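You operate a simulated robot arm through the tools that you are given. There is no shell and no other tool. Be economical: measure what you need, move in short steps, check, and stop when the job is done.

Carry out the task below with a simulated two-armed robot. There is one attempt and no reset: what you move stays moved.

JOB
Wipe up the spill on the top of the black table with the purple napkin and put it back.

Only the result counts: the job must be done as asked and must still hold three seconds after the hand-in. Knocking over, shifting, dropping, spilling or breaking anything else fails it. Flat cloth is picked up by pressing the open fingertips on it (5 to 10 N) and closing them slowly along it; thin cloth reads only 2 to 8 mm in the jaws.

ROBOT AND FRAMES
Two 6-joint arms with two-finger parallel grippers on one trunk, on a base that drives. Base frame: it is fixed to the floor where the robot stands at the start and does not move with it; the origin is under the middle of the robot, x ahead of it, y to its left, z up; the surface under the hand at the start is at about z = 800. Units: mm, degrees, N and s.
The left shoulder is at the start at [280, 185, 980], the right one opposite. With the tool pointing down near the work surface each hand reaches from about 560 to 940 mm from the robot's upright axis, wherever it stands, measured 20 degrees to its own side. Payload 1.57 kg a hand.
The TCP of each hand is the grasp point between the finger pads, 30 mm short of the fingertips. In the tool frame z runs along the fingers and y along their closing line. Largest opening 80 mm; finger width 17, thickness 12; the body of the gripper, 40 by 82 mm, starts 80 mm behind the TCP.
Orientation is that of the tool frame in the base frame, as a unit quaternion [x, y, z, w]. With the fingers straight down and closing along the base's y, the tool's x points along the base's -x, its y along +y and its z along -z.

CONTROLS
- The arms move only by the tool nudge_tool. It takes "left_plan", "right_plan" or both (then of equal length, played together; a hand with none holds still); each is a list that holds one entry, the list of rows, each a list of 6 numbers: the shift along the base's x, y, z in mm, then the turn, a rotation vector about the base's x, y, z in degrees. In form: [[[dx, dy, dz, wx, wy, wz], ...]]. A call has 1 to 12 rows; each row is the pose to reach, as a shift and turn from the pose commanded when the call began. "left_fingers" and "right_fingers" are, for a hand that has rows, the gripper command, from -1 (shut) to 1 (fully open), values between in proportion, set as the call begins (left out, the last holds). Each row takes 0.2 s and may step no farther than 50 mm and 8.6 degrees from the row before; otherwise, or with a gripper value out of range, the whole call is refused. Where a pose cannot be reached the arm comes as near as it can. A force on the tool above 40 N (or 10 N above the force at the start of the call, whichever is more), or a blocked arm, ends the call early, and 0.2 s more pass. The fingers move at their own pace (about 153 mm/s each) and stop on an object; they squeeze with about 41 N. The grip force told is the motor's: it shows also when the fingers shut on nothing. Time passes only in rows, and 0.2 s behind the last, so rows that repeat a pose let the fingers close. It gives the time, the measured TCP pose, the force on the tool (base axes), the opening and the grip force at its end, in the units of the frame above (readings bear some noise), with the torque about the TCP (base axes, N m) and any sound that the robot's microphone picked up, and new pictures: "views" is both (left out), scene, wrist or none (wrist: the cameras of the hands that moved).
- Cameras (640 x 400 px; columns grow to the right, rows downward): "scene" is now at [215.9, -34.9, 1403.8]; the picture's right is [-0.55, -0.84, 0.00], its down [-0.73, 0.48, -0.50] and it looks along [0.41, -0.27, -0.87] (base axes); focal length 250 px, centre (320, 200). "left" rides on the left gripper at [72, 7, -122] in its tool frame; the picture's right is [-0.09, 1.00, 0.00], its down [-0.84, -0.08, -0.54] and it looks along [-0.54, -0.05, 0.84] (tool axes); focal length 238 px, centre (320, 200). "right" rides on the right gripper at [72, -7, -122] in its tool frame; the picture's right is [0.09, 1.00, 0.00], its down [-0.84, 0.08, -0.54] and it looks along [-0.54, 0.05, 0.84] (tool axes); focal length 238 px, centre (320, 200). There is no depth. A picture from a camera that has moved, and an enlarged one, comes with that camera's place and axes in the base frame and with its lens.
- raise_lower(by): slides the trunk up (or, below 0, down) by that many mm; the arms and the scene camera ride with it, the base frame stays. It gives what a move gives, with no picture.
- drive_base(legs): drives the robot by 1 to 6 legs, each [ahead, turn to the left] in mm and degrees, along the robot's own axes; the way and the turn of a leg run together, so that a leg with both is an arc; at most 1500 mm and 180 degrees a leg. The arms and the cameras ride along, it lands a little off, and it stops where it bumps. It gives what a move gives, and a new picture of the scene camera.
- turn_head(pan, tilt): turns the head with the scene camera to pan (to the left, within 86 degrees either way) and tilt (down, from -29 to 69), counted from straight ahead of the robot. It gives what a move gives, and a new picture of the scene camera.
- zoom(camera, box): a new picture of the part [left, top, right, bottom] of that camera's present view, enlarged. It takes no simulated time.
- job_done(): hands the job in; it is judged then, once.

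Work in short steps. Places have to be worked out from the pictures, the camera data and where the tool is seen: move nearer, look again, correct. Check each grasp and each placing, and mend what went wrong. You have 120 turns and 260 pictures in all, those below and enlarged ones among them. Open the grippers and draw the arms clear of the work before you hand the job in, unless the task says otherwise; then end with one line.

The tools are called after "Emit:" by a JSON object that holds its "method" and its "body". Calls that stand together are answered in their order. nudge_tool: Moves the arms, as the interface text tells. Its arguments: {"type":"object","properties":{"left_plan":{"type":"array"},"left_fingers":{"type":"number"},"right_plan":{"type":"array"},"right_fingers":{"type":"number"},"views":{"type":"string","enum":["both","scene","wrist","none"]}},"required":[]} The other tools are called the same way: raise_lower (by) slides the trunk up or down; drive_base (legs) drives the base; turn_head (pan, tilt) turns the head that bears the scene camera; zoom (camera, box) takes an enlarged picture of a part of a camera's view; job_done () hands the job in.

At the start:

```text
time: 0.0
left_tool_pos: [601.3, -73.4, 1033.8]
left_ee_rot: [0.0, 1.0, 0.0, 0.0]
left_contact_force: [0.0, 0.7, -0.5]
left_torque: [0.02, -0.01, 0.03]
left_opening: 79.9
left_finger_force: 0.2
right_tool_pos: [347.8, -500.1, 1038.1]
right_ee_rot: [0.0, 1.0, 0.001, 0.001]
right_contact_force: [-0.4, -0.1, 0.5]
right_torque: [0.01, 0.02, 0.0]
right_opening: 79.9
right_finger_force: 0.1
trunk travel left (down, up): [-675.0, 315.0]
robot x, y, heading: [-2.2, -0.6, 0.1]
head pan, tilt: [-33.3, 60.3]
```

scene: 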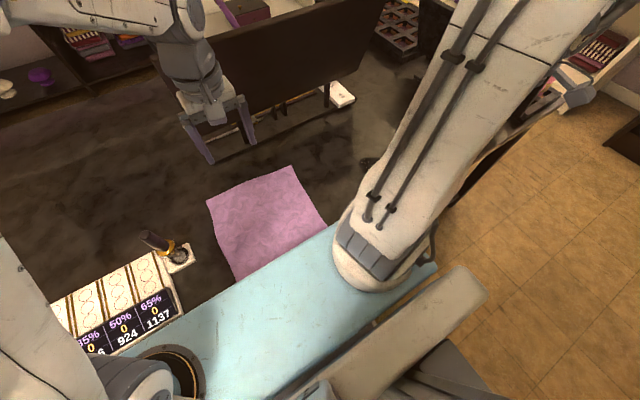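
right: 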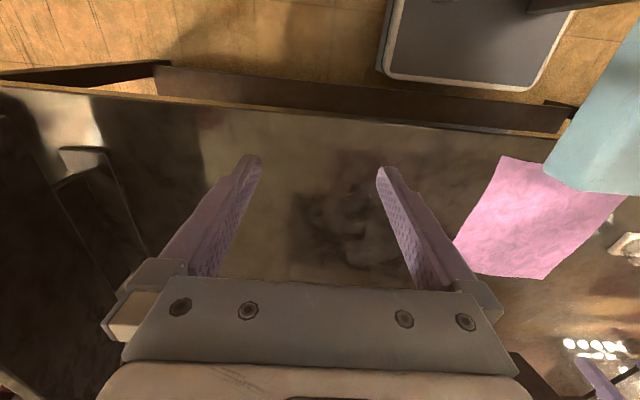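
left: 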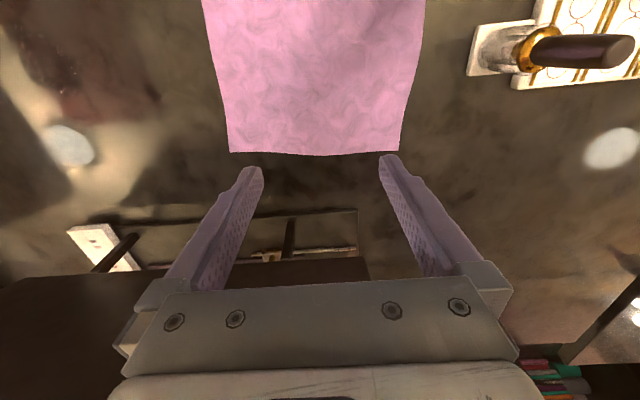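

The napkin (pink-purple) lies on the dark table, and a dark blotch shows under the right hand. I enlarge the views to find the spill.

Emit:
{"method": "zoom", "body": {"camera": "right", "box": [150, 80, 640, 300]}}

Emit:
{"method": "zoom", "body": {"camera": "scene", "box": [100, 80, 440, 300]}}

Emit:
{"method": "zoom", "body": {"camera": "left", "box": [0, 0, 640, 300]}}

```text
1.31 times, centred on (395, 190) of right
camera zoom: at [276.4, -506.0, 1161.3], right [-0.09, 1.0, 0.0], down [0.84, 0.08, 0.54], along [0.54, 0.05, -0.84], focal length 311 px, centre (222, 213)
```

zoom: 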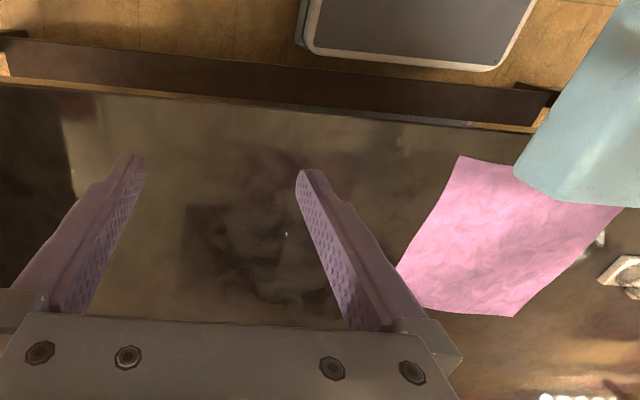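

```text
1.82 times, centred on (270, 190) of scene
camera zoom: at [215.9, -34.9, 1403.8], right [-0.55, -0.84, 0.0], down [-0.73, 0.48, -0.5], along [0.41, -0.27, -0.87], focal length 455 px, centre (411, 218)
```

zoom: 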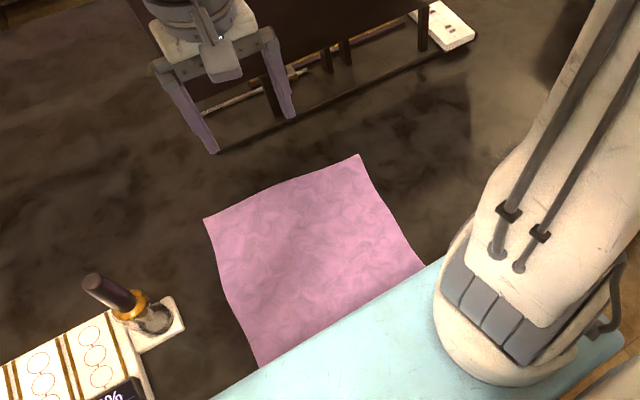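

```text
1.00 times, centred on (320, 150) of left (not enlarged: the box is as wide or as high as the picture)
camera zoom: at [528.7, -66.2, 1154.6], right [0.09, 1.0, 0.0], down [0.84, -0.08, 0.54], along [0.54, -0.05, -0.84], focal length 238 px, centre (320, 250)
```

zoom: 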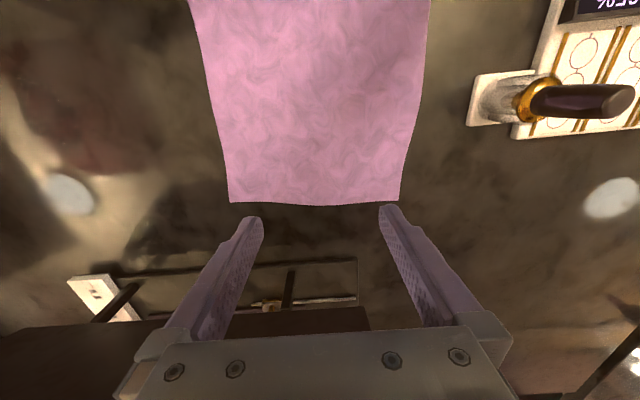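

The napkin is about x 430–665, y −220…50 at table level. I still need to find the spill, so I turn the head to look over the table.

Emit:
{"method": "turn_head", "body": {"pan": 0, "tilt": 45}}

Emit:
{"method": "turn_head", "body": {"pan": 50, "tilt": 45}}

Emit:
{"method": "turn_head", "body": {"pan": -55, "tilt": 45}}

```text
time: 1.0
left_tool_pos: [600.1, -73.8, 1033.1]
left_ee_rot: [0.0, 1.0, 0.0, 0.0]
left_contact_force: [0.0, 0.0, 1.4]
left_torque: [0.01, -0.02, 0.0]
left_opening: 80.1
left_finger_force: 0.1
right_tool_pos: [346.9, -500.4, 1038.3]
right_ee_rot: [0.0, 1.0, -0.001, 0.0]
right_contact_force: [-0.2, 0.0, -1.0]
right_torque: [-0.02, 0.03, 0.01]
right_opening: 79.9
right_finger_force: 0.0
trunk travel left (down, up): [-675.0, 315.0]
robot x, y, heading: [2.1, 1.2, -0.0]
head pan, tilt: [0.0, 45.0]
camera scene: at [241.8, 1.4, 1423.6], right [0.0, -1.0, 0.0], down [-0.71, 0.0, -0.71], along [0.71, 0.0, -0.71], focal length 250 px, centre (320, 200)
```

scene: 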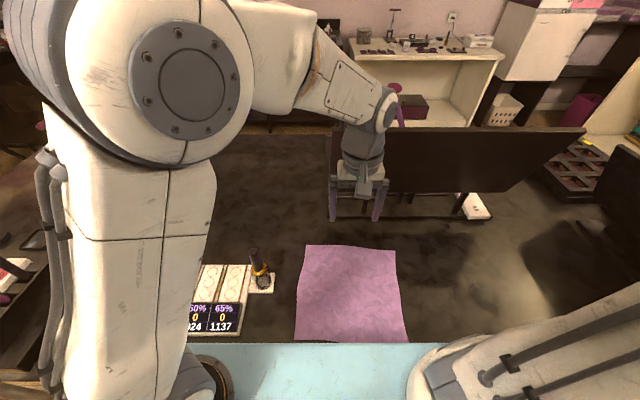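

```text
time: 2.2
left_tool_pos: [600.8, -73.1, 1032.4]
left_ee_rot: [0.0, 1.0, 0.0, 0.0]
left_contact_force: [0.1, 0.1, -0.4]
left_torque: [0.0, 0.0, 0.01]
left_opening: 80.3
left_finger_force: 0.0
right_tool_pos: [347.3, -500.0, 1037.0]
right_ee_rot: [0.0, 1.0, -0.001, 0.0]
right_contact_force: [-0.4, 0.5, -0.8]
right_torque: [0.01, 0.01, -0.01]
right_opening: 80.0
right_finger_force: 0.0
trunk travel left (down, up): [-675.0, 315.0]
robot x, y, heading: [-1.0, 1.6, 0.2]
head pan, tilt: [50.0, 45.0]
camera scene: at [212.8, 63.8, 1423.6], right [0.77, -0.64, 0.0], down [-0.46, -0.54, -0.71], along [0.45, 0.54, -0.71], focal length 250 px, centre (320, 200)
```

scene: 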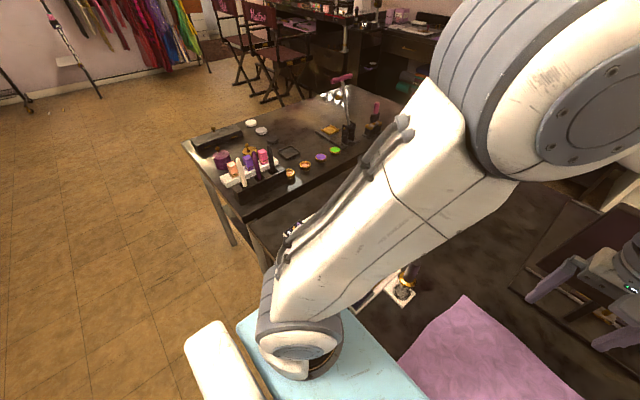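

```text
time: 4.0
left_tool_pos: [600.7, -74.4, 1032.6]
left_ee_rot: [0.0, 1.0, -0.001, 0.001]
left_contact_force: [0.4, 0.0, -0.6]
left_torque: [-0.03, -0.04, -0.01]
left_opening: 80.2
left_finger_force: 0.1
right_tool_pos: [347.6, -500.7, 1038.5]
right_ee_rot: [0.001, 1.0, 0.0, 0.0]
right_contact_force: [0.2, 0.2, 0.4]
right_torque: [0.0, 0.01, 0.04]
right_opening: 80.2
right_finger_force: 0.0
trunk travel left (down, up): [-675.0, 315.0]
robot x, y, heading: [-2.0, 0.7, -0.1]
head pan, tilt: [-55.0, 45.0]
camera scene: at [207.2, -65.1, 1423.6], right [-0.82, -0.57, 0.0], down [-0.41, 0.58, -0.71], along [0.41, -0.58, -0.71], focal length 250 px, centre (320, 200)
```

scene: 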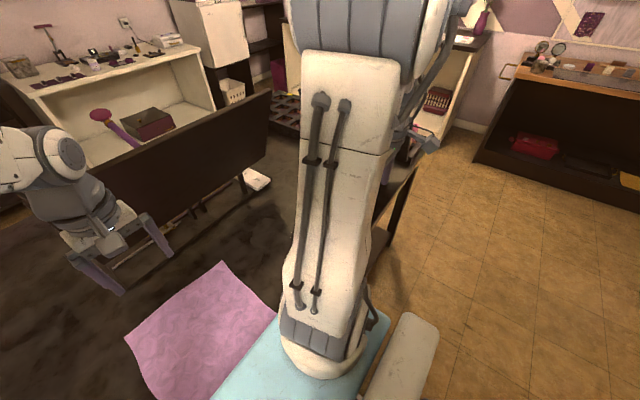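

Several dark surfaces are around. I enlarge this view's table area, then look from other pans.

Emit:
{"method": "zoom", "body": {"camera": "scene", "box": [100, 150, 420, 350]}}

Emit:
{"method": "turn_head", "body": {"pan": 50, "tilt": 30}}

Emit:
{"method": "zoom", "body": {"camera": "scene", "box": [160, 120, 460, 320]}}

Emit:
{"method": "turn_head", "body": {"pan": 0, "tilt": 55}}

Emit:
{"method": "zoom", "body": {"camera": "scene", "box": [360, 80, 640, 260]}}

Emit:
{"method": "zoom", "body": {"camera": "scene", "box": [200, 50, 400, 180]}}

```text
2.00 times, centred on (260, 250) of scene
camera zoom: at [207.2, -65.1, 1423.6], right [-0.82, -0.57, 0.0], down [-0.41, 0.58, -0.71], along [0.41, -0.58, -0.71], focal length 501 px, centre (440, 100)
```

zoom: 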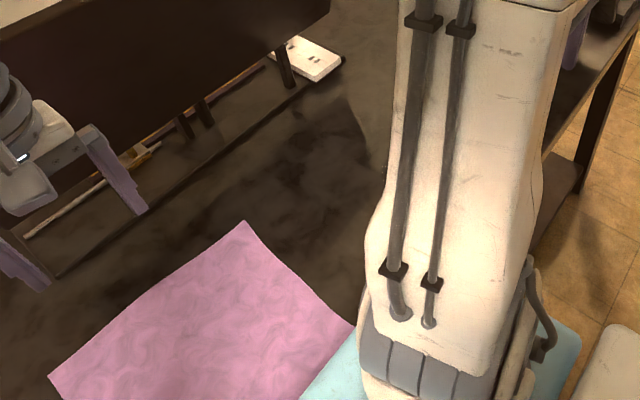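

```text
time: 5.8
left_tool_pos: [600.2, -74.4, 1032.4]
left_ee_rot: [0.0, 1.0, 0.0, 0.0]
left_contact_force: [0.4, 0.0, -1.1]
left_torque: [0.04, -0.03, 0.01]
left_opening: 80.1
left_finger_force: 0.0
right_tool_pos: [347.3, -500.3, 1038.5]
right_ee_rot: [0.0, 1.0, 0.001, -0.001]
right_contact_force: [-0.3, -0.1, -0.1]
right_torque: [0.01, 0.01, 0.02]
right_opening: 79.8
right_finger_force: 0.0
trunk travel left (down, up): [-675.0, 315.0]
robot x, y, heading: [0.1, -1.4, 0.1]
head pan, tilt: [50.0, 30.0]
camera scene: at [218.7, 70.8, 1446.2], right [0.77, -0.64, 0.0], down [-0.32, -0.38, -0.87], along [0.56, 0.66, -0.5], focal length 250 px, centre (320, 200)
```

scene: 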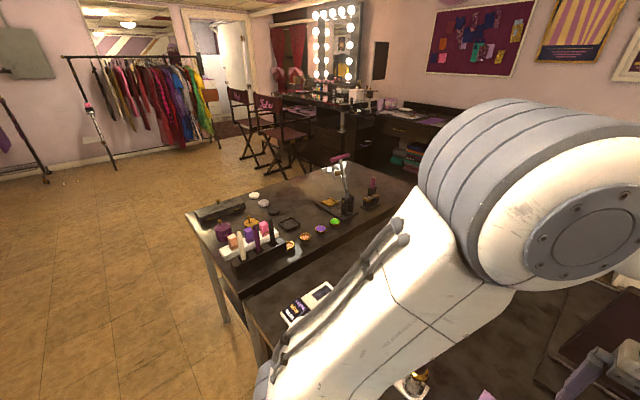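

```text
2.00 times, centred on (310, 220) of scene
camera zoom: at [218.7, 70.8, 1446.2], right [0.77, -0.64, 0.0], down [-0.32, -0.38, -0.87], along [0.56, 0.66, -0.5], focal length 501 px, centre (340, 160)
```

zoom: 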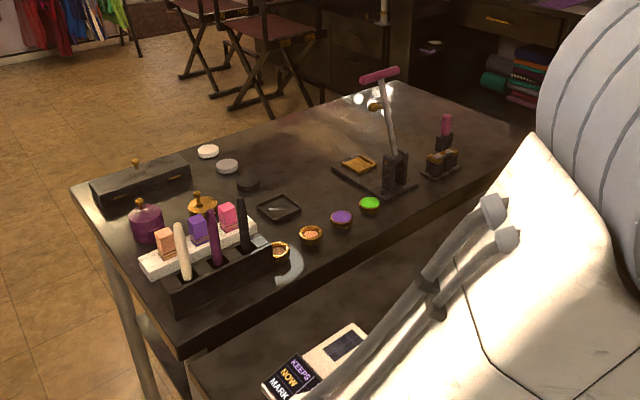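

```text
time: 7.0
left_tool_pos: [599.7, -73.7, 1031.7]
left_ee_rot: [0.0, 1.0, 0.0, 0.0]
left_contact_force: [-1.0, 0.3, -0.1]
left_torque: [0.0, 0.0, -0.03]
left_opening: 79.8
left_finger_force: 0.0
right_tool_pos: [347.3, -500.9, 1038.6]
right_ee_rot: [0.0, 1.0, 0.0, 0.001]
right_contact_force: [-1.0, -0.6, 0.5]
right_torque: [0.02, -0.03, -0.01]
right_opening: 80.1
right_finger_force: 0.1
trunk travel left (down, up): [-675.0, 315.0]
robot x, y, heading: [1.4, 0.2, 0.1]
head pan, tilt: [0.0, 55.0]
camera scene: at [232.6, 1.6, 1410.2], right [0.0, -1.0, 0.0], down [-0.82, 0.0, -0.57], along [0.57, 0.0, -0.82], focal length 250 px, centre (320, 200)
```

scene: 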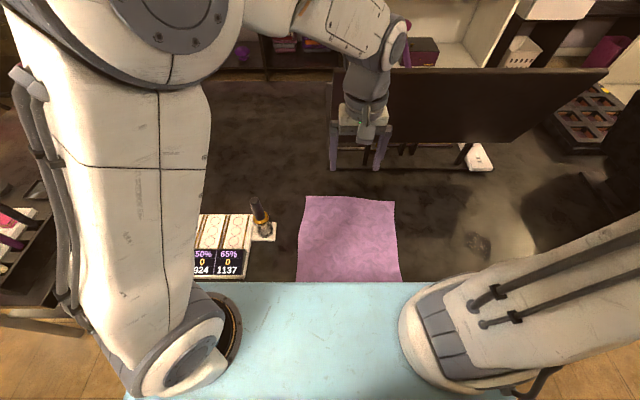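

```text
2.22 times, centred on (500, 170) of scene
camera zoom: at [232.6, 1.6, 1410.2], right [0.0, -1.0, 0.0], down [-0.82, 0.0, -0.57], along [0.57, 0.0, -0.82], focal length 556 px, centre (-80, 267)
```

zoom: 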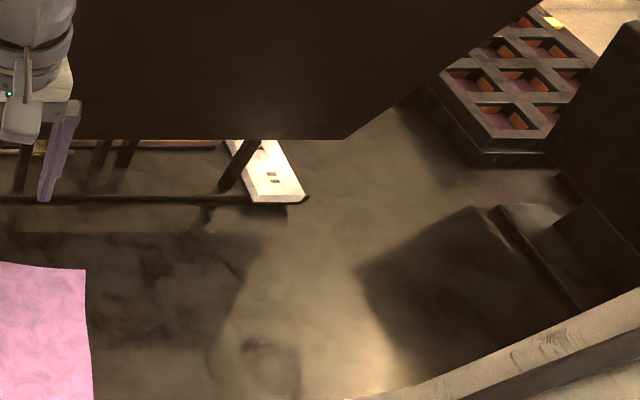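

```text
3.08 times, centred on (300, 115) of scene
camera zoom: at [232.6, 1.6, 1410.2], right [0.0, -1.0, 0.0], down [-0.82, 0.0, -0.57], along [0.57, 0.0, -0.82], focal length 770 px, centre (382, 462)
```

zoom: 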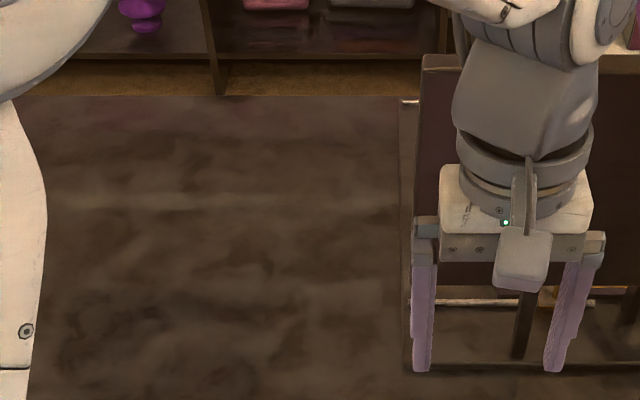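

On the left-hand table a pale blob shows next to a jar; that may be the spill. I look closer there, and also get a closer view of the right dark patch.

Emit:
{"method": "turn_head", "body": {"pan": 58, "tilt": 36}}

Emit:
{"method": "zoom", "body": {"camera": "scene", "box": [230, 150, 390, 250]}}

Emit:
{"method": "zoom", "body": {"camera": "right", "box": [250, 120, 450, 280]}}

```text
time: 8.3
left_tool_pos: [600.4, -74.5, 1032.9]
left_ee_rot: [0.0, 1.0, 0.001, -0.001]
left_contact_force: [-0.1, -1.2, -0.3]
left_torque: [0.0, 0.0, 0.02]
left_opening: 79.8
left_finger_force: 0.0
right_tool_pos: [347.7, -500.2, 1038.4]
right_ee_rot: [0.001, 1.0, 0.0, 0.0]
right_contact_force: [0.8, 0.4, -0.8]
right_torque: [0.02, -0.01, -0.01]
right_opening: 80.1
right_finger_force: 0.0
trunk travel left (down, up): [-675.0, 315.0]
robot x, y, heading: [-0.3, -0.7, -0.1]
head pan, tilt: [58.0, 36.0]
camera scene: at [206.9, 75.7, 1436.9], right [0.85, -0.53, 0.0], down [-0.31, -0.5, -0.81], along [0.43, 0.69, -0.59], focal length 250 px, centre (320, 200)
```

scene: 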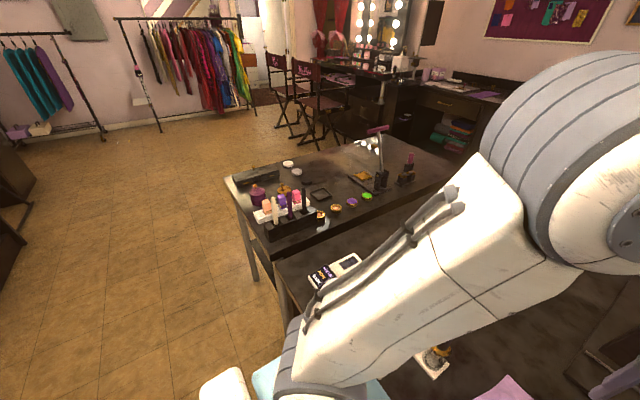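

```text
4.00 times, centred on (310, 200) of scene
camera zoom: at [206.9, 75.7, 1436.9], right [0.85, -0.53, 0.0], down [-0.31, -0.5, -0.81], along [0.43, 0.69, -0.59], focal length 1001 px, centre (360, 200)
```

zoom: 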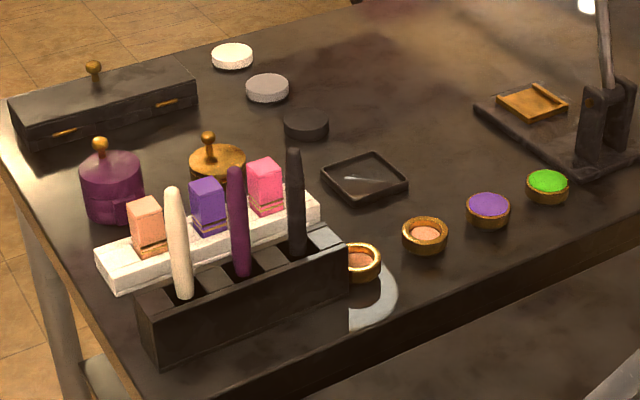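

```text
2.50 times, centred on (350, 200) of right
camera zoom: at [276.4, -506.0, 1161.3], right [-0.09, 1.0, 0.0], down [0.84, 0.08, 0.54], along [0.54, 0.05, -0.84], focal length 596 px, centre (245, 200)
```

zoom: 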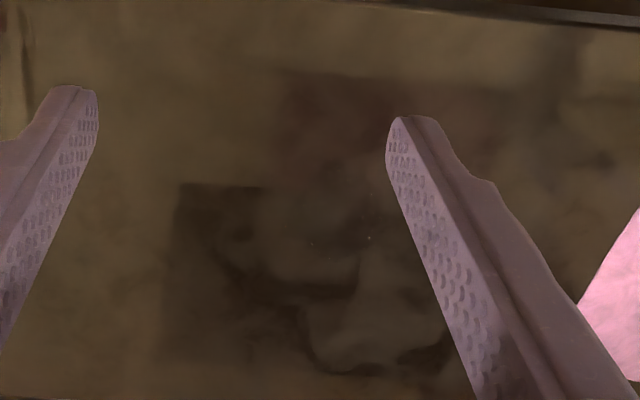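

The pale oval could be either a puddle or a lamp reflection, so I check with parallax: raise the trunk and look again.

Emit:
{"method": "raise_lower", "body": {"by": 250}}

Emit:
{"method": "turn_head", "body": {"pan": 50, "tilt": 45}}

Emit:
{"method": "zoom", "body": {"camera": "scene", "box": [160, 100, 420, 280]}}

Emit:
{"method": "turn_head", "body": {"pan": -40, "tilt": 50}}

Emit:
{"method": "zoom", "body": {"camera": "right", "box": [0, 0, 640, 400]}}

Emit:
{"method": "zoom", "body": {"camera": "left", "box": [0, 0, 640, 400]}}

```text
time: 10.8
left_tool_pos: [600.3, -74.3, 1282.3]
left_ee_rot: [0.0, 1.0, 0.001, 0.0]
left_contact_force: [0.3, -0.4, 0.1]
left_torque: [0.01, -0.02, 0.03]
left_opening: 80.1
left_finger_force: 0.0
right_tool_pos: [348.2, -500.7, 1288.1]
right_ee_rot: [0.0, 1.0, 0.0, 0.0]
right_contact_force: [0.6, 0.5, 0.3]
right_torque: [0.01, -0.02, 0.0]
right_opening: 80.0
right_finger_force: 0.0
trunk travel left (down, up): [-925.0, 65.0]
robot x, y, heading: [-2.0, 4.1, -0.0]
head pan, tilt: [58.0, 36.0]
```

```text
time: 11.5
left_tool_pos: [601.0, -73.7, 1282.3]
left_ee_rot: [0.0, 1.0, 0.0, 0.0]
left_contact_force: [0.3, 0.3, -1.0]
left_torque: [-0.02, 0.02, 0.0]
left_opening: 79.5
left_finger_force: 0.0
right_tool_pos: [347.8, -500.3, 1288.5]
right_ee_rot: [0.0, 1.0, 0.0, 0.0]
right_contact_force: [-0.1, 0.5, 0.5]
right_torque: [-0.01, 0.02, 0.03]
right_opening: 80.1
right_finger_force: 0.0
trunk travel left (down, up): [-925.0, 65.0]
robot x, y, heading: [-0.4, -0.1, -0.0]
head pan, tilt: [50.0, 45.0]
camera scene: at [212.8, 63.8, 1673.7], right [0.77, -0.64, 0.0], down [-0.45, -0.54, -0.71], along [0.45, 0.54, -0.71], focal length 250 px, centre (320, 200)
```

scene: 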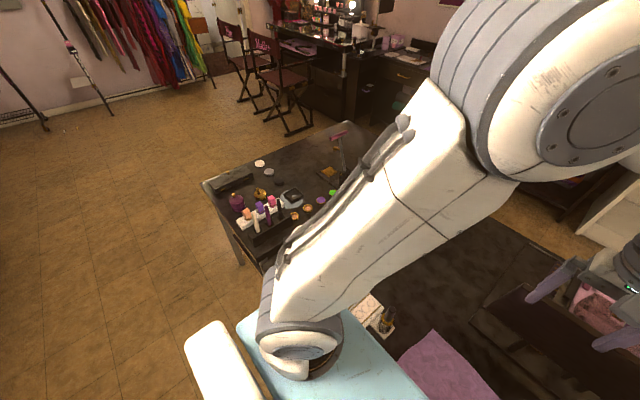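

```text
2.22 times, centred on (290, 190) of scene
camera zoom: at [212.8, 63.8, 1673.7], right [0.77, -0.64, 0.0], down [-0.45, -0.54, -0.71], along [0.45, 0.54, -0.71], focal length 556 px, centre (387, 222)
```

zoom: 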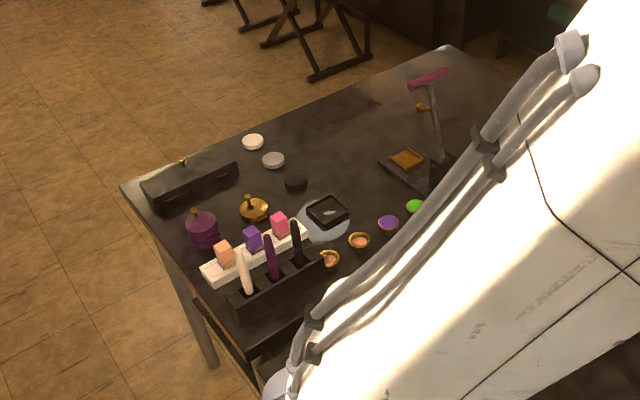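

```text
time: 13.2
left_tool_pos: [600.0, -72.6, 1282.8]
left_ee_rot: [0.0, 1.0, 0.0, 0.001]
left_contact_force: [0.2, -0.2, 0.9]
left_torque: [-0.02, 0.0, 0.05]
left_opening: 79.8
left_finger_force: 0.1
right_tool_pos: [347.9, -500.4, 1288.9]
right_ee_rot: [-0.001, 1.0, 0.0, 0.0]
right_contact_force: [0.0, 0.9, 0.0]
right_torque: [0.03, 0.01, -0.01]
right_opening: 80.1
right_finger_force: 0.1
trunk travel left (down, up): [-925.0, 65.0]
robot x, y, heading: [1.2, -2.1, -0.1]
head pan, tilt: [-40.0, 50.0]
camera scene: at [219.5, -48.0, 1666.7], right [-0.64, -0.77, 0.0], down [-0.59, 0.49, -0.64], along [0.49, -0.41, -0.77], focal length 250 px, centre (320, 200)
```

scene: 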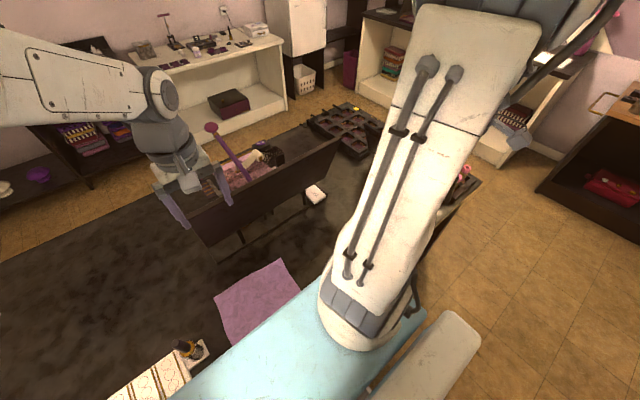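

```text
1.00 times, centred on (320, 200) of right (not enlarged: the box is as wide or as high as the picture)
camera zoom: at [276.4, -506.0, 1411.3], right [-0.09, 1.0, 0.0], down [0.84, 0.08, 0.54], along [0.54, 0.05, -0.84], focal length 238 px, centre (320, 200)
```

zoom: 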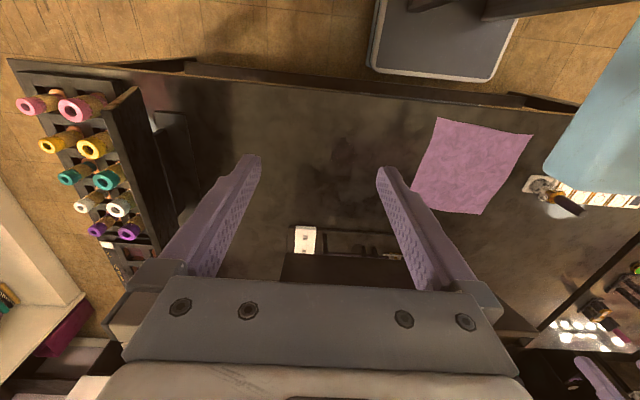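

```text
1.00 times, centred on (320, 200) of left (not enlarged: the box is as wide or as high as the picture)
camera zoom: at [528.7, -66.2, 1404.6], right [0.09, 1.0, 0.0], down [0.84, -0.08, 0.54], along [0.54, -0.05, -0.84], focal length 238 px, centre (320, 200)
```

zoom: 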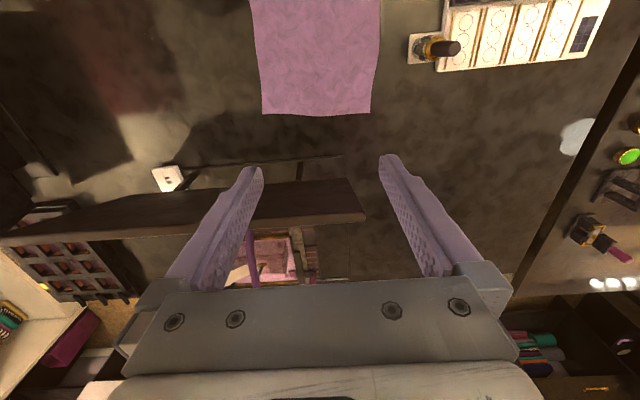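

The pale ovals shift with the camera, so they are lamp reflections. A reddish-brown patch to the right of the napkin is a better candidate; I enlarge it.

Emit:
{"method": "zoom", "body": {"camera": "left", "box": [0, 0, 260, 170]}}

Emit:
{"method": "zoom", "body": {"camera": "right", "box": [230, 70, 450, 230]}}

Emit:
{"method": "zoom", "body": {"camera": "left", "box": [360, 0, 640, 180]}}

Emit:
{"method": "zoom", "body": {"camera": "scene", "box": [0, 150, 240, 350]}}

```text
2.35 times, centred on (130, 85) of left
camera zoom: at [528.7, -66.2, 1404.6], right [0.09, 1.0, 0.0], down [0.84, -0.08, 0.54], along [0.54, -0.05, -0.84], focal length 561 px, centre (767, 471)
```

zoom: 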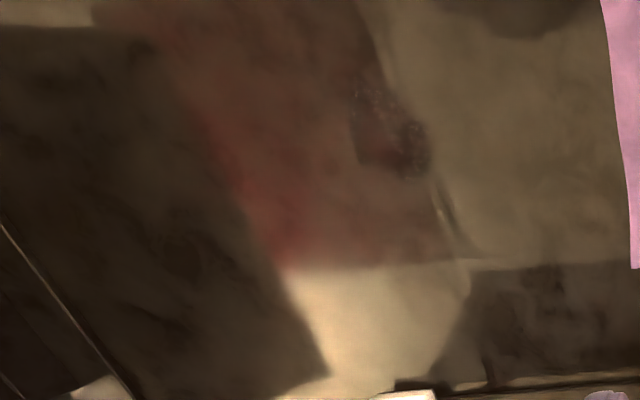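

```text
2.50 times, centred on (340, 150) of right
camera zoom: at [276.4, -506.0, 1411.3], right [-0.09, 1.0, 0.0], down [0.84, 0.08, 0.54], along [0.54, 0.05, -0.84], focal length 596 px, centre (270, 325)
```

zoom: 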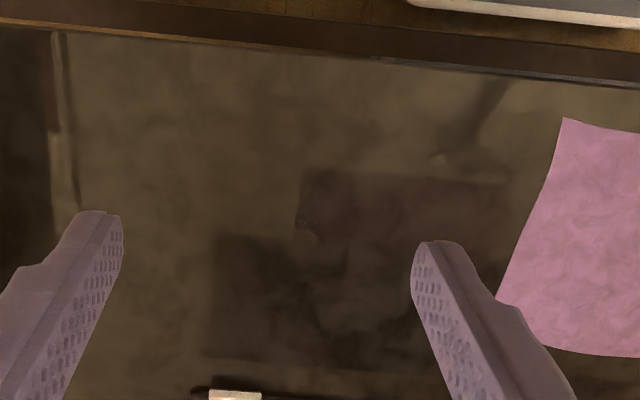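

```text
2.22 times, centred on (500, 90) of left
camera zoom: at [528.7, -66.2, 1404.6], right [0.09, 1.0, 0.0], down [0.84, -0.08, 0.54], along [0.54, -0.05, -0.84], focal length 530 px, centre (-80, 444)
```

zoom: 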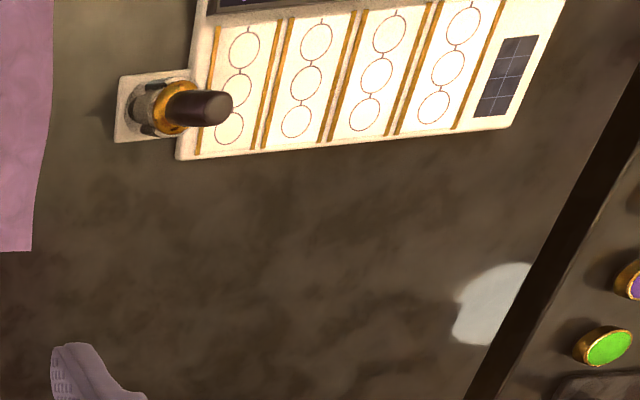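

```text
2.00 times, centred on (120, 250) of scene
camera zoom: at [219.5, -48.0, 1666.7], right [-0.64, -0.77, 0.0], down [-0.59, 0.49, -0.64], along [0.49, -0.41, -0.77], focal length 501 px, centre (720, 100)
```

zoom: 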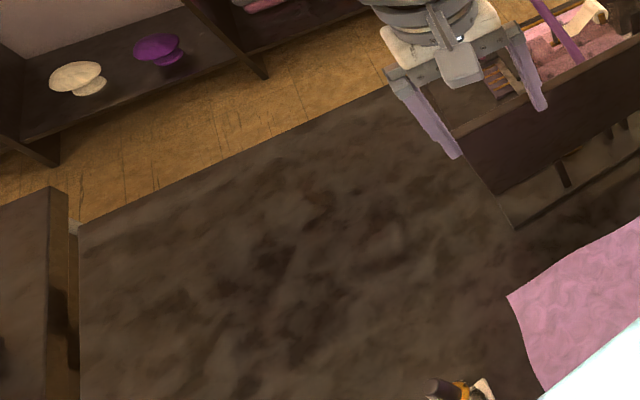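

A darker, glinting patch persists at about (510, −415, 800) from several viewpoints; that is likely the spill. I lower the trunk back and bring the right wrist camera close over it.

Emit:
{"method": "raise_lower", "body": {"by": -250}}

Emit:
{"method": "nudge_tool", "body": {"right_plan": [[[20, 25, -30, 0, 0, 0], [40, 50, -60, 0, 0, 0], [60, 70, -80, 0, 0, 0]]], "views": "wrist"}}

Emit:
{"method": "zoom", "body": {"camera": "right", "box": [160, 50, 480, 250]}}

```text
time: 15.8
left_tool_pos: [600.8, -74.4, 1032.2]
left_ee_rot: [0.0, 1.0, 0.0, -0.001]
left_contact_force: [-1.1, -0.2, 0.3]
left_torque: [-0.01, -0.01, 0.01]
left_opening: 80.2
left_finger_force: 0.2
right_tool_pos: [348.1, -499.9, 1038.9]
right_ee_rot: [-0.001, 1.0, -0.001, 0.0]
right_contact_force: [0.1, 0.5, -0.9]
right_torque: [0.01, 0.01, 0.01]
right_opening: 79.9
right_finger_force: 0.0
trunk travel left (down, up): [-675.0, 315.0]
robot x, y, heading: [0.6, -0.6, 0.2]
head pan, tilt: [-40.0, 50.0]
```

```text
time: 16.6
left_tool_pos: [600.2, -73.1, 1033.1]
left_ee_rot: [0.0, 1.0, 0.0, 0.0]
left_contact_force: [-0.2, -0.2, -0.4]
left_torque: [0.02, -0.02, -0.01]
left_opening: 79.8
left_finger_force: 0.0
right_tool_pos: [406.8, -429.3, 957.7]
right_ee_rot: [0.0, 1.0, 0.0, 0.0]
right_contact_force: [-0.9, 0.1, 0.9]
right_torque: [0.01, -0.02, 0.0]
right_opening: 79.7
right_finger_force: 0.0
trunk travel left (down, up): [-675.0, 315.0]
robot x, y, heading: [2.1, 0.8, -0.0]
head pan, tilt: [-40.0, 50.0]
camera right: at [336.2, -436.0, 1080.1], right [-0.09, 1.0, 0.0], down [0.84, 0.08, 0.54], along [0.54, 0.05, -0.84], focal length 238 px, centre (320, 200)
```

right: 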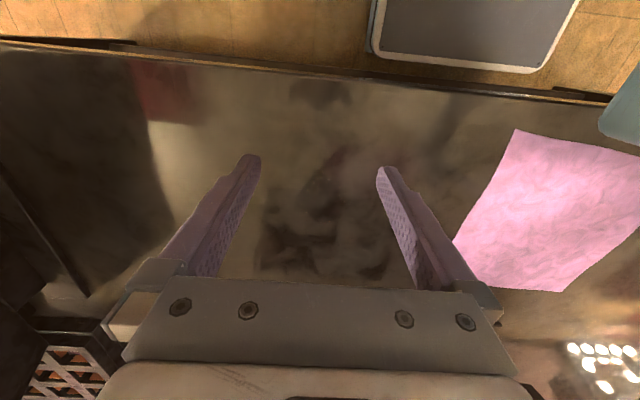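

```text
2.00 times, centred on (320, 150) of right
camera zoom: at [336.2, -436.0, 1080.1], right [-0.09, 1.0, 0.0], down [0.84, 0.08, 0.54], along [0.54, 0.05, -0.84], focal length 477 px, centre (320, 300)
```

zoom: 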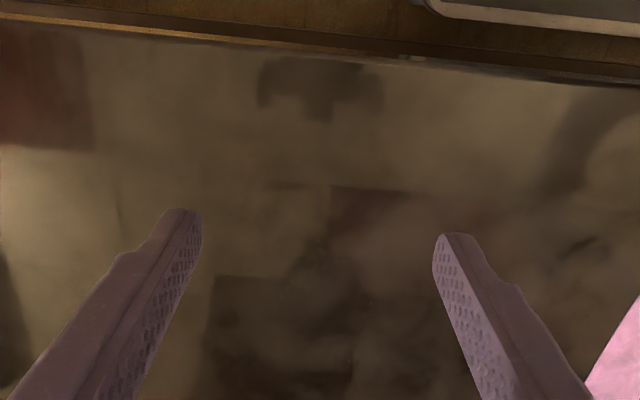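

Reflections and the arm's shadow complicate this. The right arm has moved now, so I check with the head camera whether the patch at (510, −415) stayed put.

Emit:
{"method": "turn_head", "body": {"pan": 0, "tilt": 55}}

Emit:
{"method": "zoom", "body": {"camera": "scene", "box": [380, 160, 560, 290]}}

Emit:
{"method": "zoom", "body": {"camera": "left", "box": [0, 0, 260, 170]}}

```text
time: 17.6
left_tool_pos: [599.7, -74.2, 1031.6]
left_ee_rot: [0.001, 1.0, 0.0, -0.001]
left_contact_force: [-0.4, 0.0, -0.2]
left_torque: [0.02, 0.03, 0.01]
left_opening: 79.8
left_finger_force: 0.2
right_tool_pos: [408.0, -430.0, 957.7]
right_ee_rot: [-0.001, 1.0, 0.0, 0.0]
right_contact_force: [-0.7, -0.3, 0.3]
right_torque: [-0.03, -0.01, -0.01]
right_opening: 80.0
right_finger_force: 0.1
trunk travel left (down, up): [-675.0, 315.0]
robot x, y, heading: [-0.2, 0.6, 0.0]
head pan, tilt: [0.0, 55.0]
camera scene: at [232.6, 1.5, 1410.2], right [0.0, -1.0, 0.0], down [-0.82, 0.0, -0.57], along [0.57, 0.0, -0.82], focal length 250 px, centre (320, 200)
```

scene: 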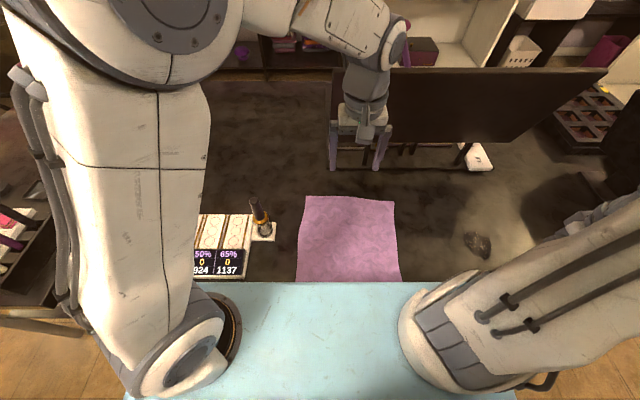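

```text
3.08 times, centred on (470, 225) of scene
camera zoom: at [232.6, 1.5, 1410.2], right [0.0, -1.0, 0.0], down [-0.82, 0.0, -0.57], along [0.57, 0.0, -0.82], focal length 770 px, centre (-142, 123)
```

zoom: 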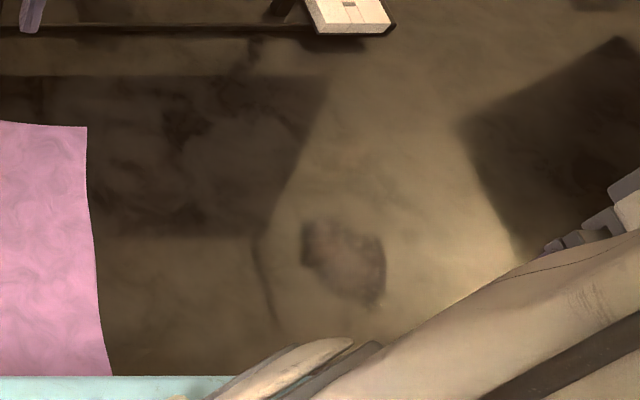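

```text
2.35 times, centred on (130, 85) of left
camera zoom: at [528.7, -66.2, 1154.6], right [0.09, 1.0, 0.0], down [0.84, -0.08, 0.54], along [0.54, -0.05, -0.84], focal length 561 px, centre (767, 471)
```

zoom: 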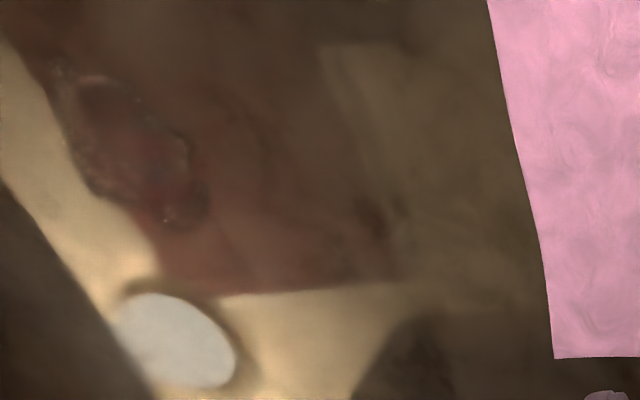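

The spill is confirmed: a glossy patch at x≈475–552, y≈−435…−385, centre (513, −412). The napkin spans x≈400–660, y≈−210…50. I clear the left hand away and bring the right hand over the napkin's right edge, turned 90° so it closes along that edge.

Emit:
{"method": "nudge_tool", "body": {"left_plan": [[[-5, 30, 8, 0, 0, 0], [-10, 60, 16, 0, 0, 0], [-15, 90, 24, 0, 0, 0], [-20, 120, 32, 0, 0, 0], [-25, 150, 40, 0, 0, 0], [-30, 180, 48, 0, 0, 0], [-35, 210, 56, 0, 0, 0], [-40, 240, 64, 0, 0, 0], [-45, 270, 72, 0, 0, 0], [-50, 300, 80, 0, 0, 0], [-50, 330, 80, 0, 0, 0], [-50, 350, 80, 0, 0, 0]]], "right_plan": [[[10, 20, 0, 0, 0, 7.5], [20, 40, 0, 0, 0, 15], [30, 60, 0, 0, 0, 22.5], [40, 80, 0, 0, 0, 30], [50, 100, 0, 0, 0, 37.5], [60, 120, 0, 0, 0, 45], [70, 140, 0, 0, 0, 52.5], [80, 160, 0, 0, 0, 60], [90, 180, 0, 0, 0, 67.5], [100, 200, 0, 0, 0, 75], [110, 220, 0, 0, 0, 82.5], [118, 235, -20, 0, 0, 90]]], "right_fingers": 0.3}}

```text
time: 20.2
left_tool_pos: [549.9, 276.7, 1113.9]
left_ee_rot: [0.0, 1.0, 0.0, 0.0]
left_contact_force: [-0.6, -0.5, 0.6]
left_torque: [-0.03, -0.01, 0.0]
left_opening: 80.1
left_finger_force: 0.1
right_tool_pos: [525.5, -195.4, 939.2]
right_ee_rot: [0.707, -0.707, 0.0, 0.001]
right_contact_force: [-0.6, 0.1, -0.9]
right_torque: [-0.02, -0.03, 0.05]
right_opening: 51.9
right_finger_force: 0.1
trunk travel left (down, up): [-675.0, 315.0]
robot x, y, heading: [-0.4, 0.7, -0.0]
head pan, tilt: [0.0, 55.0]
camera scene: at [232.3, 1.5, 1410.3], right [0.0, -1.0, 0.0], down [-0.82, 0.0, -0.57], along [0.57, 0.0, -0.82], focal length 250 px, centre (320, 200)
camera right: at [532.7, -266.5, 1061.5], right [-1.0, -0.09, 0.0], down [-0.08, 0.84, 0.54], along [-0.05, 0.54, -0.84], focal length 238 px, centre (320, 200)
camera left: at [478.2, 284.6, 1234.9], right [0.09, 1.0, 0.0], down [0.84, -0.08, 0.54], along [0.54, -0.05, -0.84], focal length 238 px, centre (320, 200)
```

scene: 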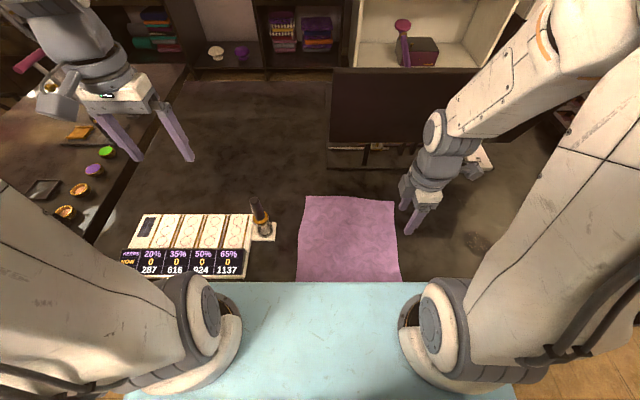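
right: 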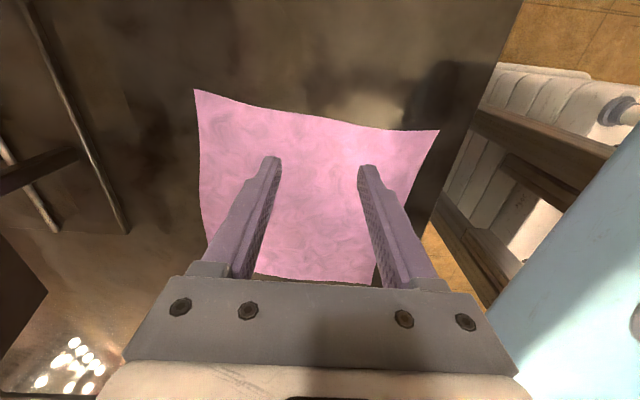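
left: 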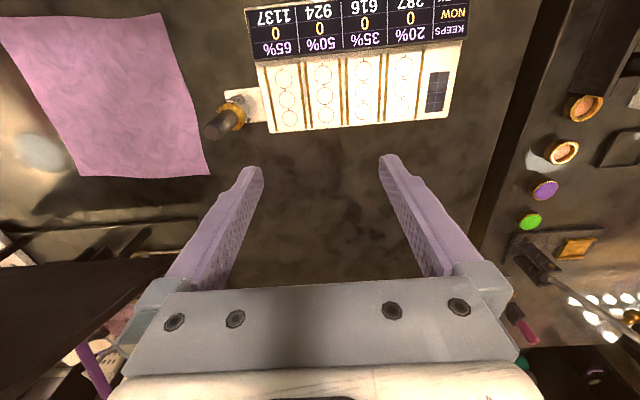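

The napkin's corners: back-right (655,−218), front-right (395,−198), back-left (671,46), front-left (400,62). I go down inside the right edge, at y≈−182, stopping just above contact.

Emit:
{"method": "nudge_tool", "body": {"right_plan": [[[2, 6, -40, 0, 0, 0], [4, 13, -75, 0, 0, 0], [4, 13, -95, 0, 0, 0], [4, 13, -102, 0, 0, 0]]], "right_fingers": 0.3}}

```text
time: 21.2
left_tool_pos: [550.1, 276.5, 1112.3]
left_ee_rot: [0.0, 1.0, 0.0, 0.0]
left_contact_force: [0.3, -0.9, 0.1]
left_torque: [0.02, 0.04, 0.0]
left_opening: 79.8
left_finger_force: 0.1
right_tool_pos: [529.7, -181.3, 836.4]
right_ee_rot: [-0.707, 0.707, 0.0, 0.0]
right_contact_force: [0.5, -0.3, 0.6]
right_torque: [0.0, 0.0, 0.02]
right_opening: 52.1
right_finger_force: 0.1
trunk travel left (down, up): [-675.0, 315.0]
robot x, y, heading: [-0.4, -0.3, -0.1]
head pan, tilt: [0.0, 55.0]
camera scene: at [232.6, 1.6, 1410.2], right [0.0, -1.0, 0.0], down [-0.82, 0.0, -0.57], along [0.57, 0.0, -0.82], focal length 250 px, centre (320, 200)
camera right: at [536.9, -253.0, 959.2], right [-1.0, -0.09, 0.0], down [-0.08, 0.84, 0.54], along [-0.05, 0.54, -0.84], focal length 238 px, centre (320, 200)
```

scene: 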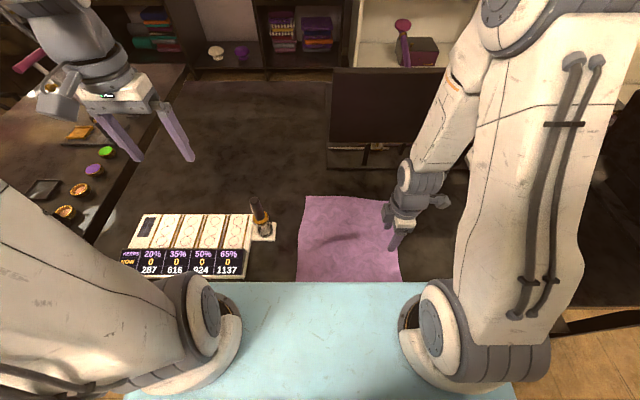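
right: 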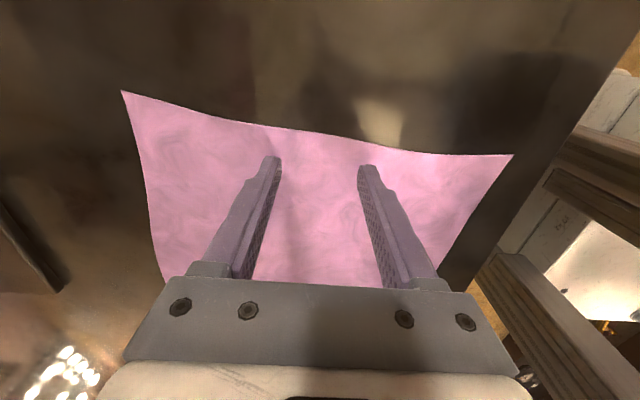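

The tips are just above the cloth, inside the edge. I press on gently in small steps.

Emit:
{"method": "nudge_tool", "body": {"right_plan": [[[0, 0, -2, 0, 0, 0], [0, 0, -4, 0, 0, 0], [0, 0, -6, 0, 0, 0], [0, 0, -6, 0, 0, 0]]], "right_fingers": 0.3, "views": "none"}}

```text
time: 22.2
left_tool_pos: [549.4, 276.9, 1112.3]
left_ee_rot: [0.0, 1.0, 0.0, 0.0]
left_contact_force: [0.2, -0.8, -0.1]
left_torque: [-0.01, -0.01, -0.02]
left_opening: 80.2
left_finger_force: 0.0
right_tool_pos: [529.2, -180.7, 830.7]
right_ee_rot: [0.707, -0.707, 0.001, 0.0]
right_contact_force: [-0.1, 0.8, 4.8]
right_torque: [-0.01, 0.06, 0.0]
right_opening: 51.9
right_finger_force: 0.1
trunk travel left (down, up): [-675.0, 315.0]
robot x, y, heading: [1.6, 1.3, -0.1]
head pan, tilt: [0.0, 55.0]
```

Contact at 4.8 N. I press slightly more and close the fingers in stages.

Emit:
{"method": "nudge_tool", "body": {"right_plan": [[[0, 0, -1, 0, 0, 0], [0, 0, -1, 0, 0, 0]]], "right_fingers": 0.1, "views": "none"}}

Emit:
{"method": "nudge_tool", "body": {"right_plan": [[[0, 0, 0, 0, 0, 0], [0, 0, 0, 0, 0, 0]]], "right_fingers": -0.1, "views": "none"}}

Emit:
{"method": "nudge_tool", "body": {"right_plan": [[[0, 0, 0, 0, 0, 0], [0, 0, 0, 0, 0, 0]]], "right_fingers": -0.35, "views": "wrist"}}

```text
time: 22.8
left_tool_pos: [548.9, 276.4, 1113.1]
left_ee_rot: [0.0, 1.0, 0.0, -0.001]
left_contact_force: [0.8, -1.3, -0.1]
left_torque: [0.04, 0.02, -0.01]
left_opening: 80.0
left_finger_force: 0.0
right_tool_pos: [530.4, -182.1, 831.0]
right_ee_rot: [-0.707, 0.708, -0.002, 0.001]
right_contact_force: [1.5, 0.4, 26.2]
right_torque: [-0.03, 0.52, 0.03]
right_opening: 42.3
right_finger_force: 0.0
trunk travel left (down, up): [-675.0, 315.0]
robot x, y, heading: [-1.1, 2.8, -0.5]
head pan, tilt: [0.0, 55.0]
```

```text
time: 23.4
left_tool_pos: [548.3, 276.1, 1113.3]
left_ee_rot: [0.0, 1.0, 0.0, 0.0]
left_contact_force: [1.4, 0.4, -0.2]
left_torque: [-0.02, -0.02, -0.02]
left_opening: 79.8
left_finger_force: 0.1
right_tool_pos: [528.8, -181.1, 832.1]
right_ee_rot: [0.707, -0.707, 0.002, 0.001]
right_contact_force: [-2.0, 0.4, 36.4]
right_torque: [-0.05, 0.37, 0.0]
right_opening: 35.2
right_finger_force: 0.1
trunk travel left (down, up): [-675.0, 315.0]
robot x, y, heading: [1.3, -2.6, -0.0]
head pan, tilt: [0.0, 55.0]
```

```text
time: 24.0
left_tool_pos: [550.6, 277.2, 1113.9]
left_ee_rot: [0.0, 1.0, 0.0, 0.0]
left_contact_force: [0.1, -1.4, -1.3]
left_torque: [0.02, -0.02, -0.03]
left_opening: 79.8
left_finger_force: 0.0
right_tool_pos: [531.4, -182.1, 832.1]
right_ee_rot: [0.707, -0.707, 0.002, -0.001]
right_contact_force: [7.9, -0.4, 39.0]
right_torque: [-0.1, 0.24, 0.03]
right_opening: 20.5
right_finger_force: 0.0
trunk travel left (down, up): [-675.0, 315.0]
robot x, y, heading: [1.5, 1.6, -0.0]
head pan, tilt: [0.0, 55.0]
camera right: at [537.6, -252.8, 953.5], right [-1.0, -0.09, -0.01], down [-0.08, 0.84, 0.54], along [-0.05, 0.54, -0.84], focal length 238 px, centre (320, 200)
```

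right: 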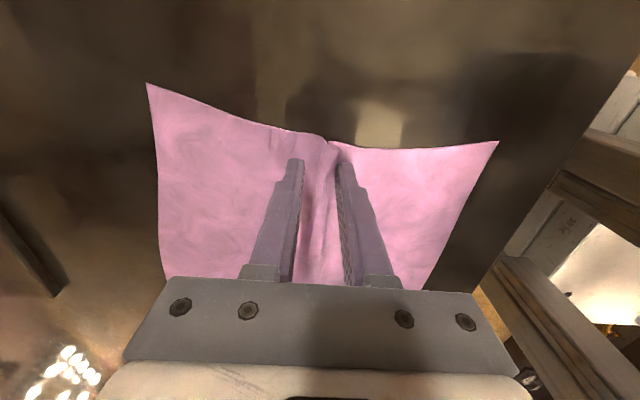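

The cloth gathers in a ridge, but the force is high, so I ease up 1.5 mm and close fully.

Emit:
{"method": "nudge_tool", "body": {"right_plan": [[[0, 0, 1.5, 0, 0, 0], [0, 0, 1.5, 0, 0, 0], [0, 0, 1.5, 0, 0, 0], [0, 0, 1.5, 0, 0, 0]]], "right_fingers": -1, "views": "wrist"}}

```text
time: 25.0
left_tool_pos: [549.3, 276.9, 1111.2]
left_ee_rot: [0.0, 1.0, 0.0, 0.0]
left_contact_force: [-0.7, 0.7, 1.0]
left_torque: [0.04, 0.0, -0.01]
left_opening: 79.9
left_finger_force: 0.0
right_tool_pos: [529.2, -182.8, 830.2]
right_ee_rot: [-0.707, 0.707, 0.0, -0.001]
right_contact_force: [-1.9, -0.1, 6.3]
right_torque: [-0.03, 0.04, 0.01]
right_opening: 2.1
right_finger_force: 23.1
trunk travel left (down, up): [-675.0, 315.0]
robot x, y, heading: [3.0, 2.3, 0.1]
head pan, tilt: [0.0, 55.0]
camera right: at [536.4, -253.1, 953.6], right [-1.0, -0.09, 0.0], down [-0.08, 0.84, 0.54], along [-0.05, 0.54, -0.84], focal length 238 px, centre (320, 200)
```

right: 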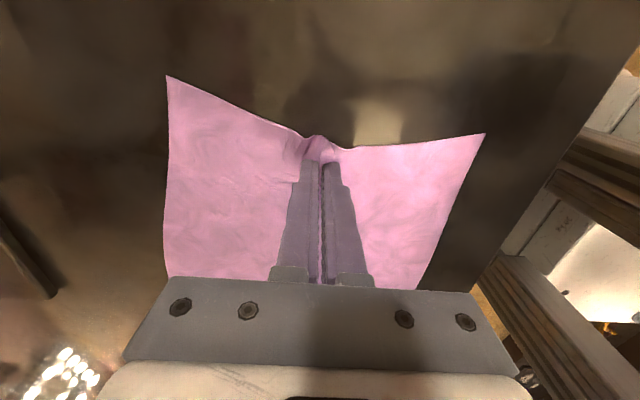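

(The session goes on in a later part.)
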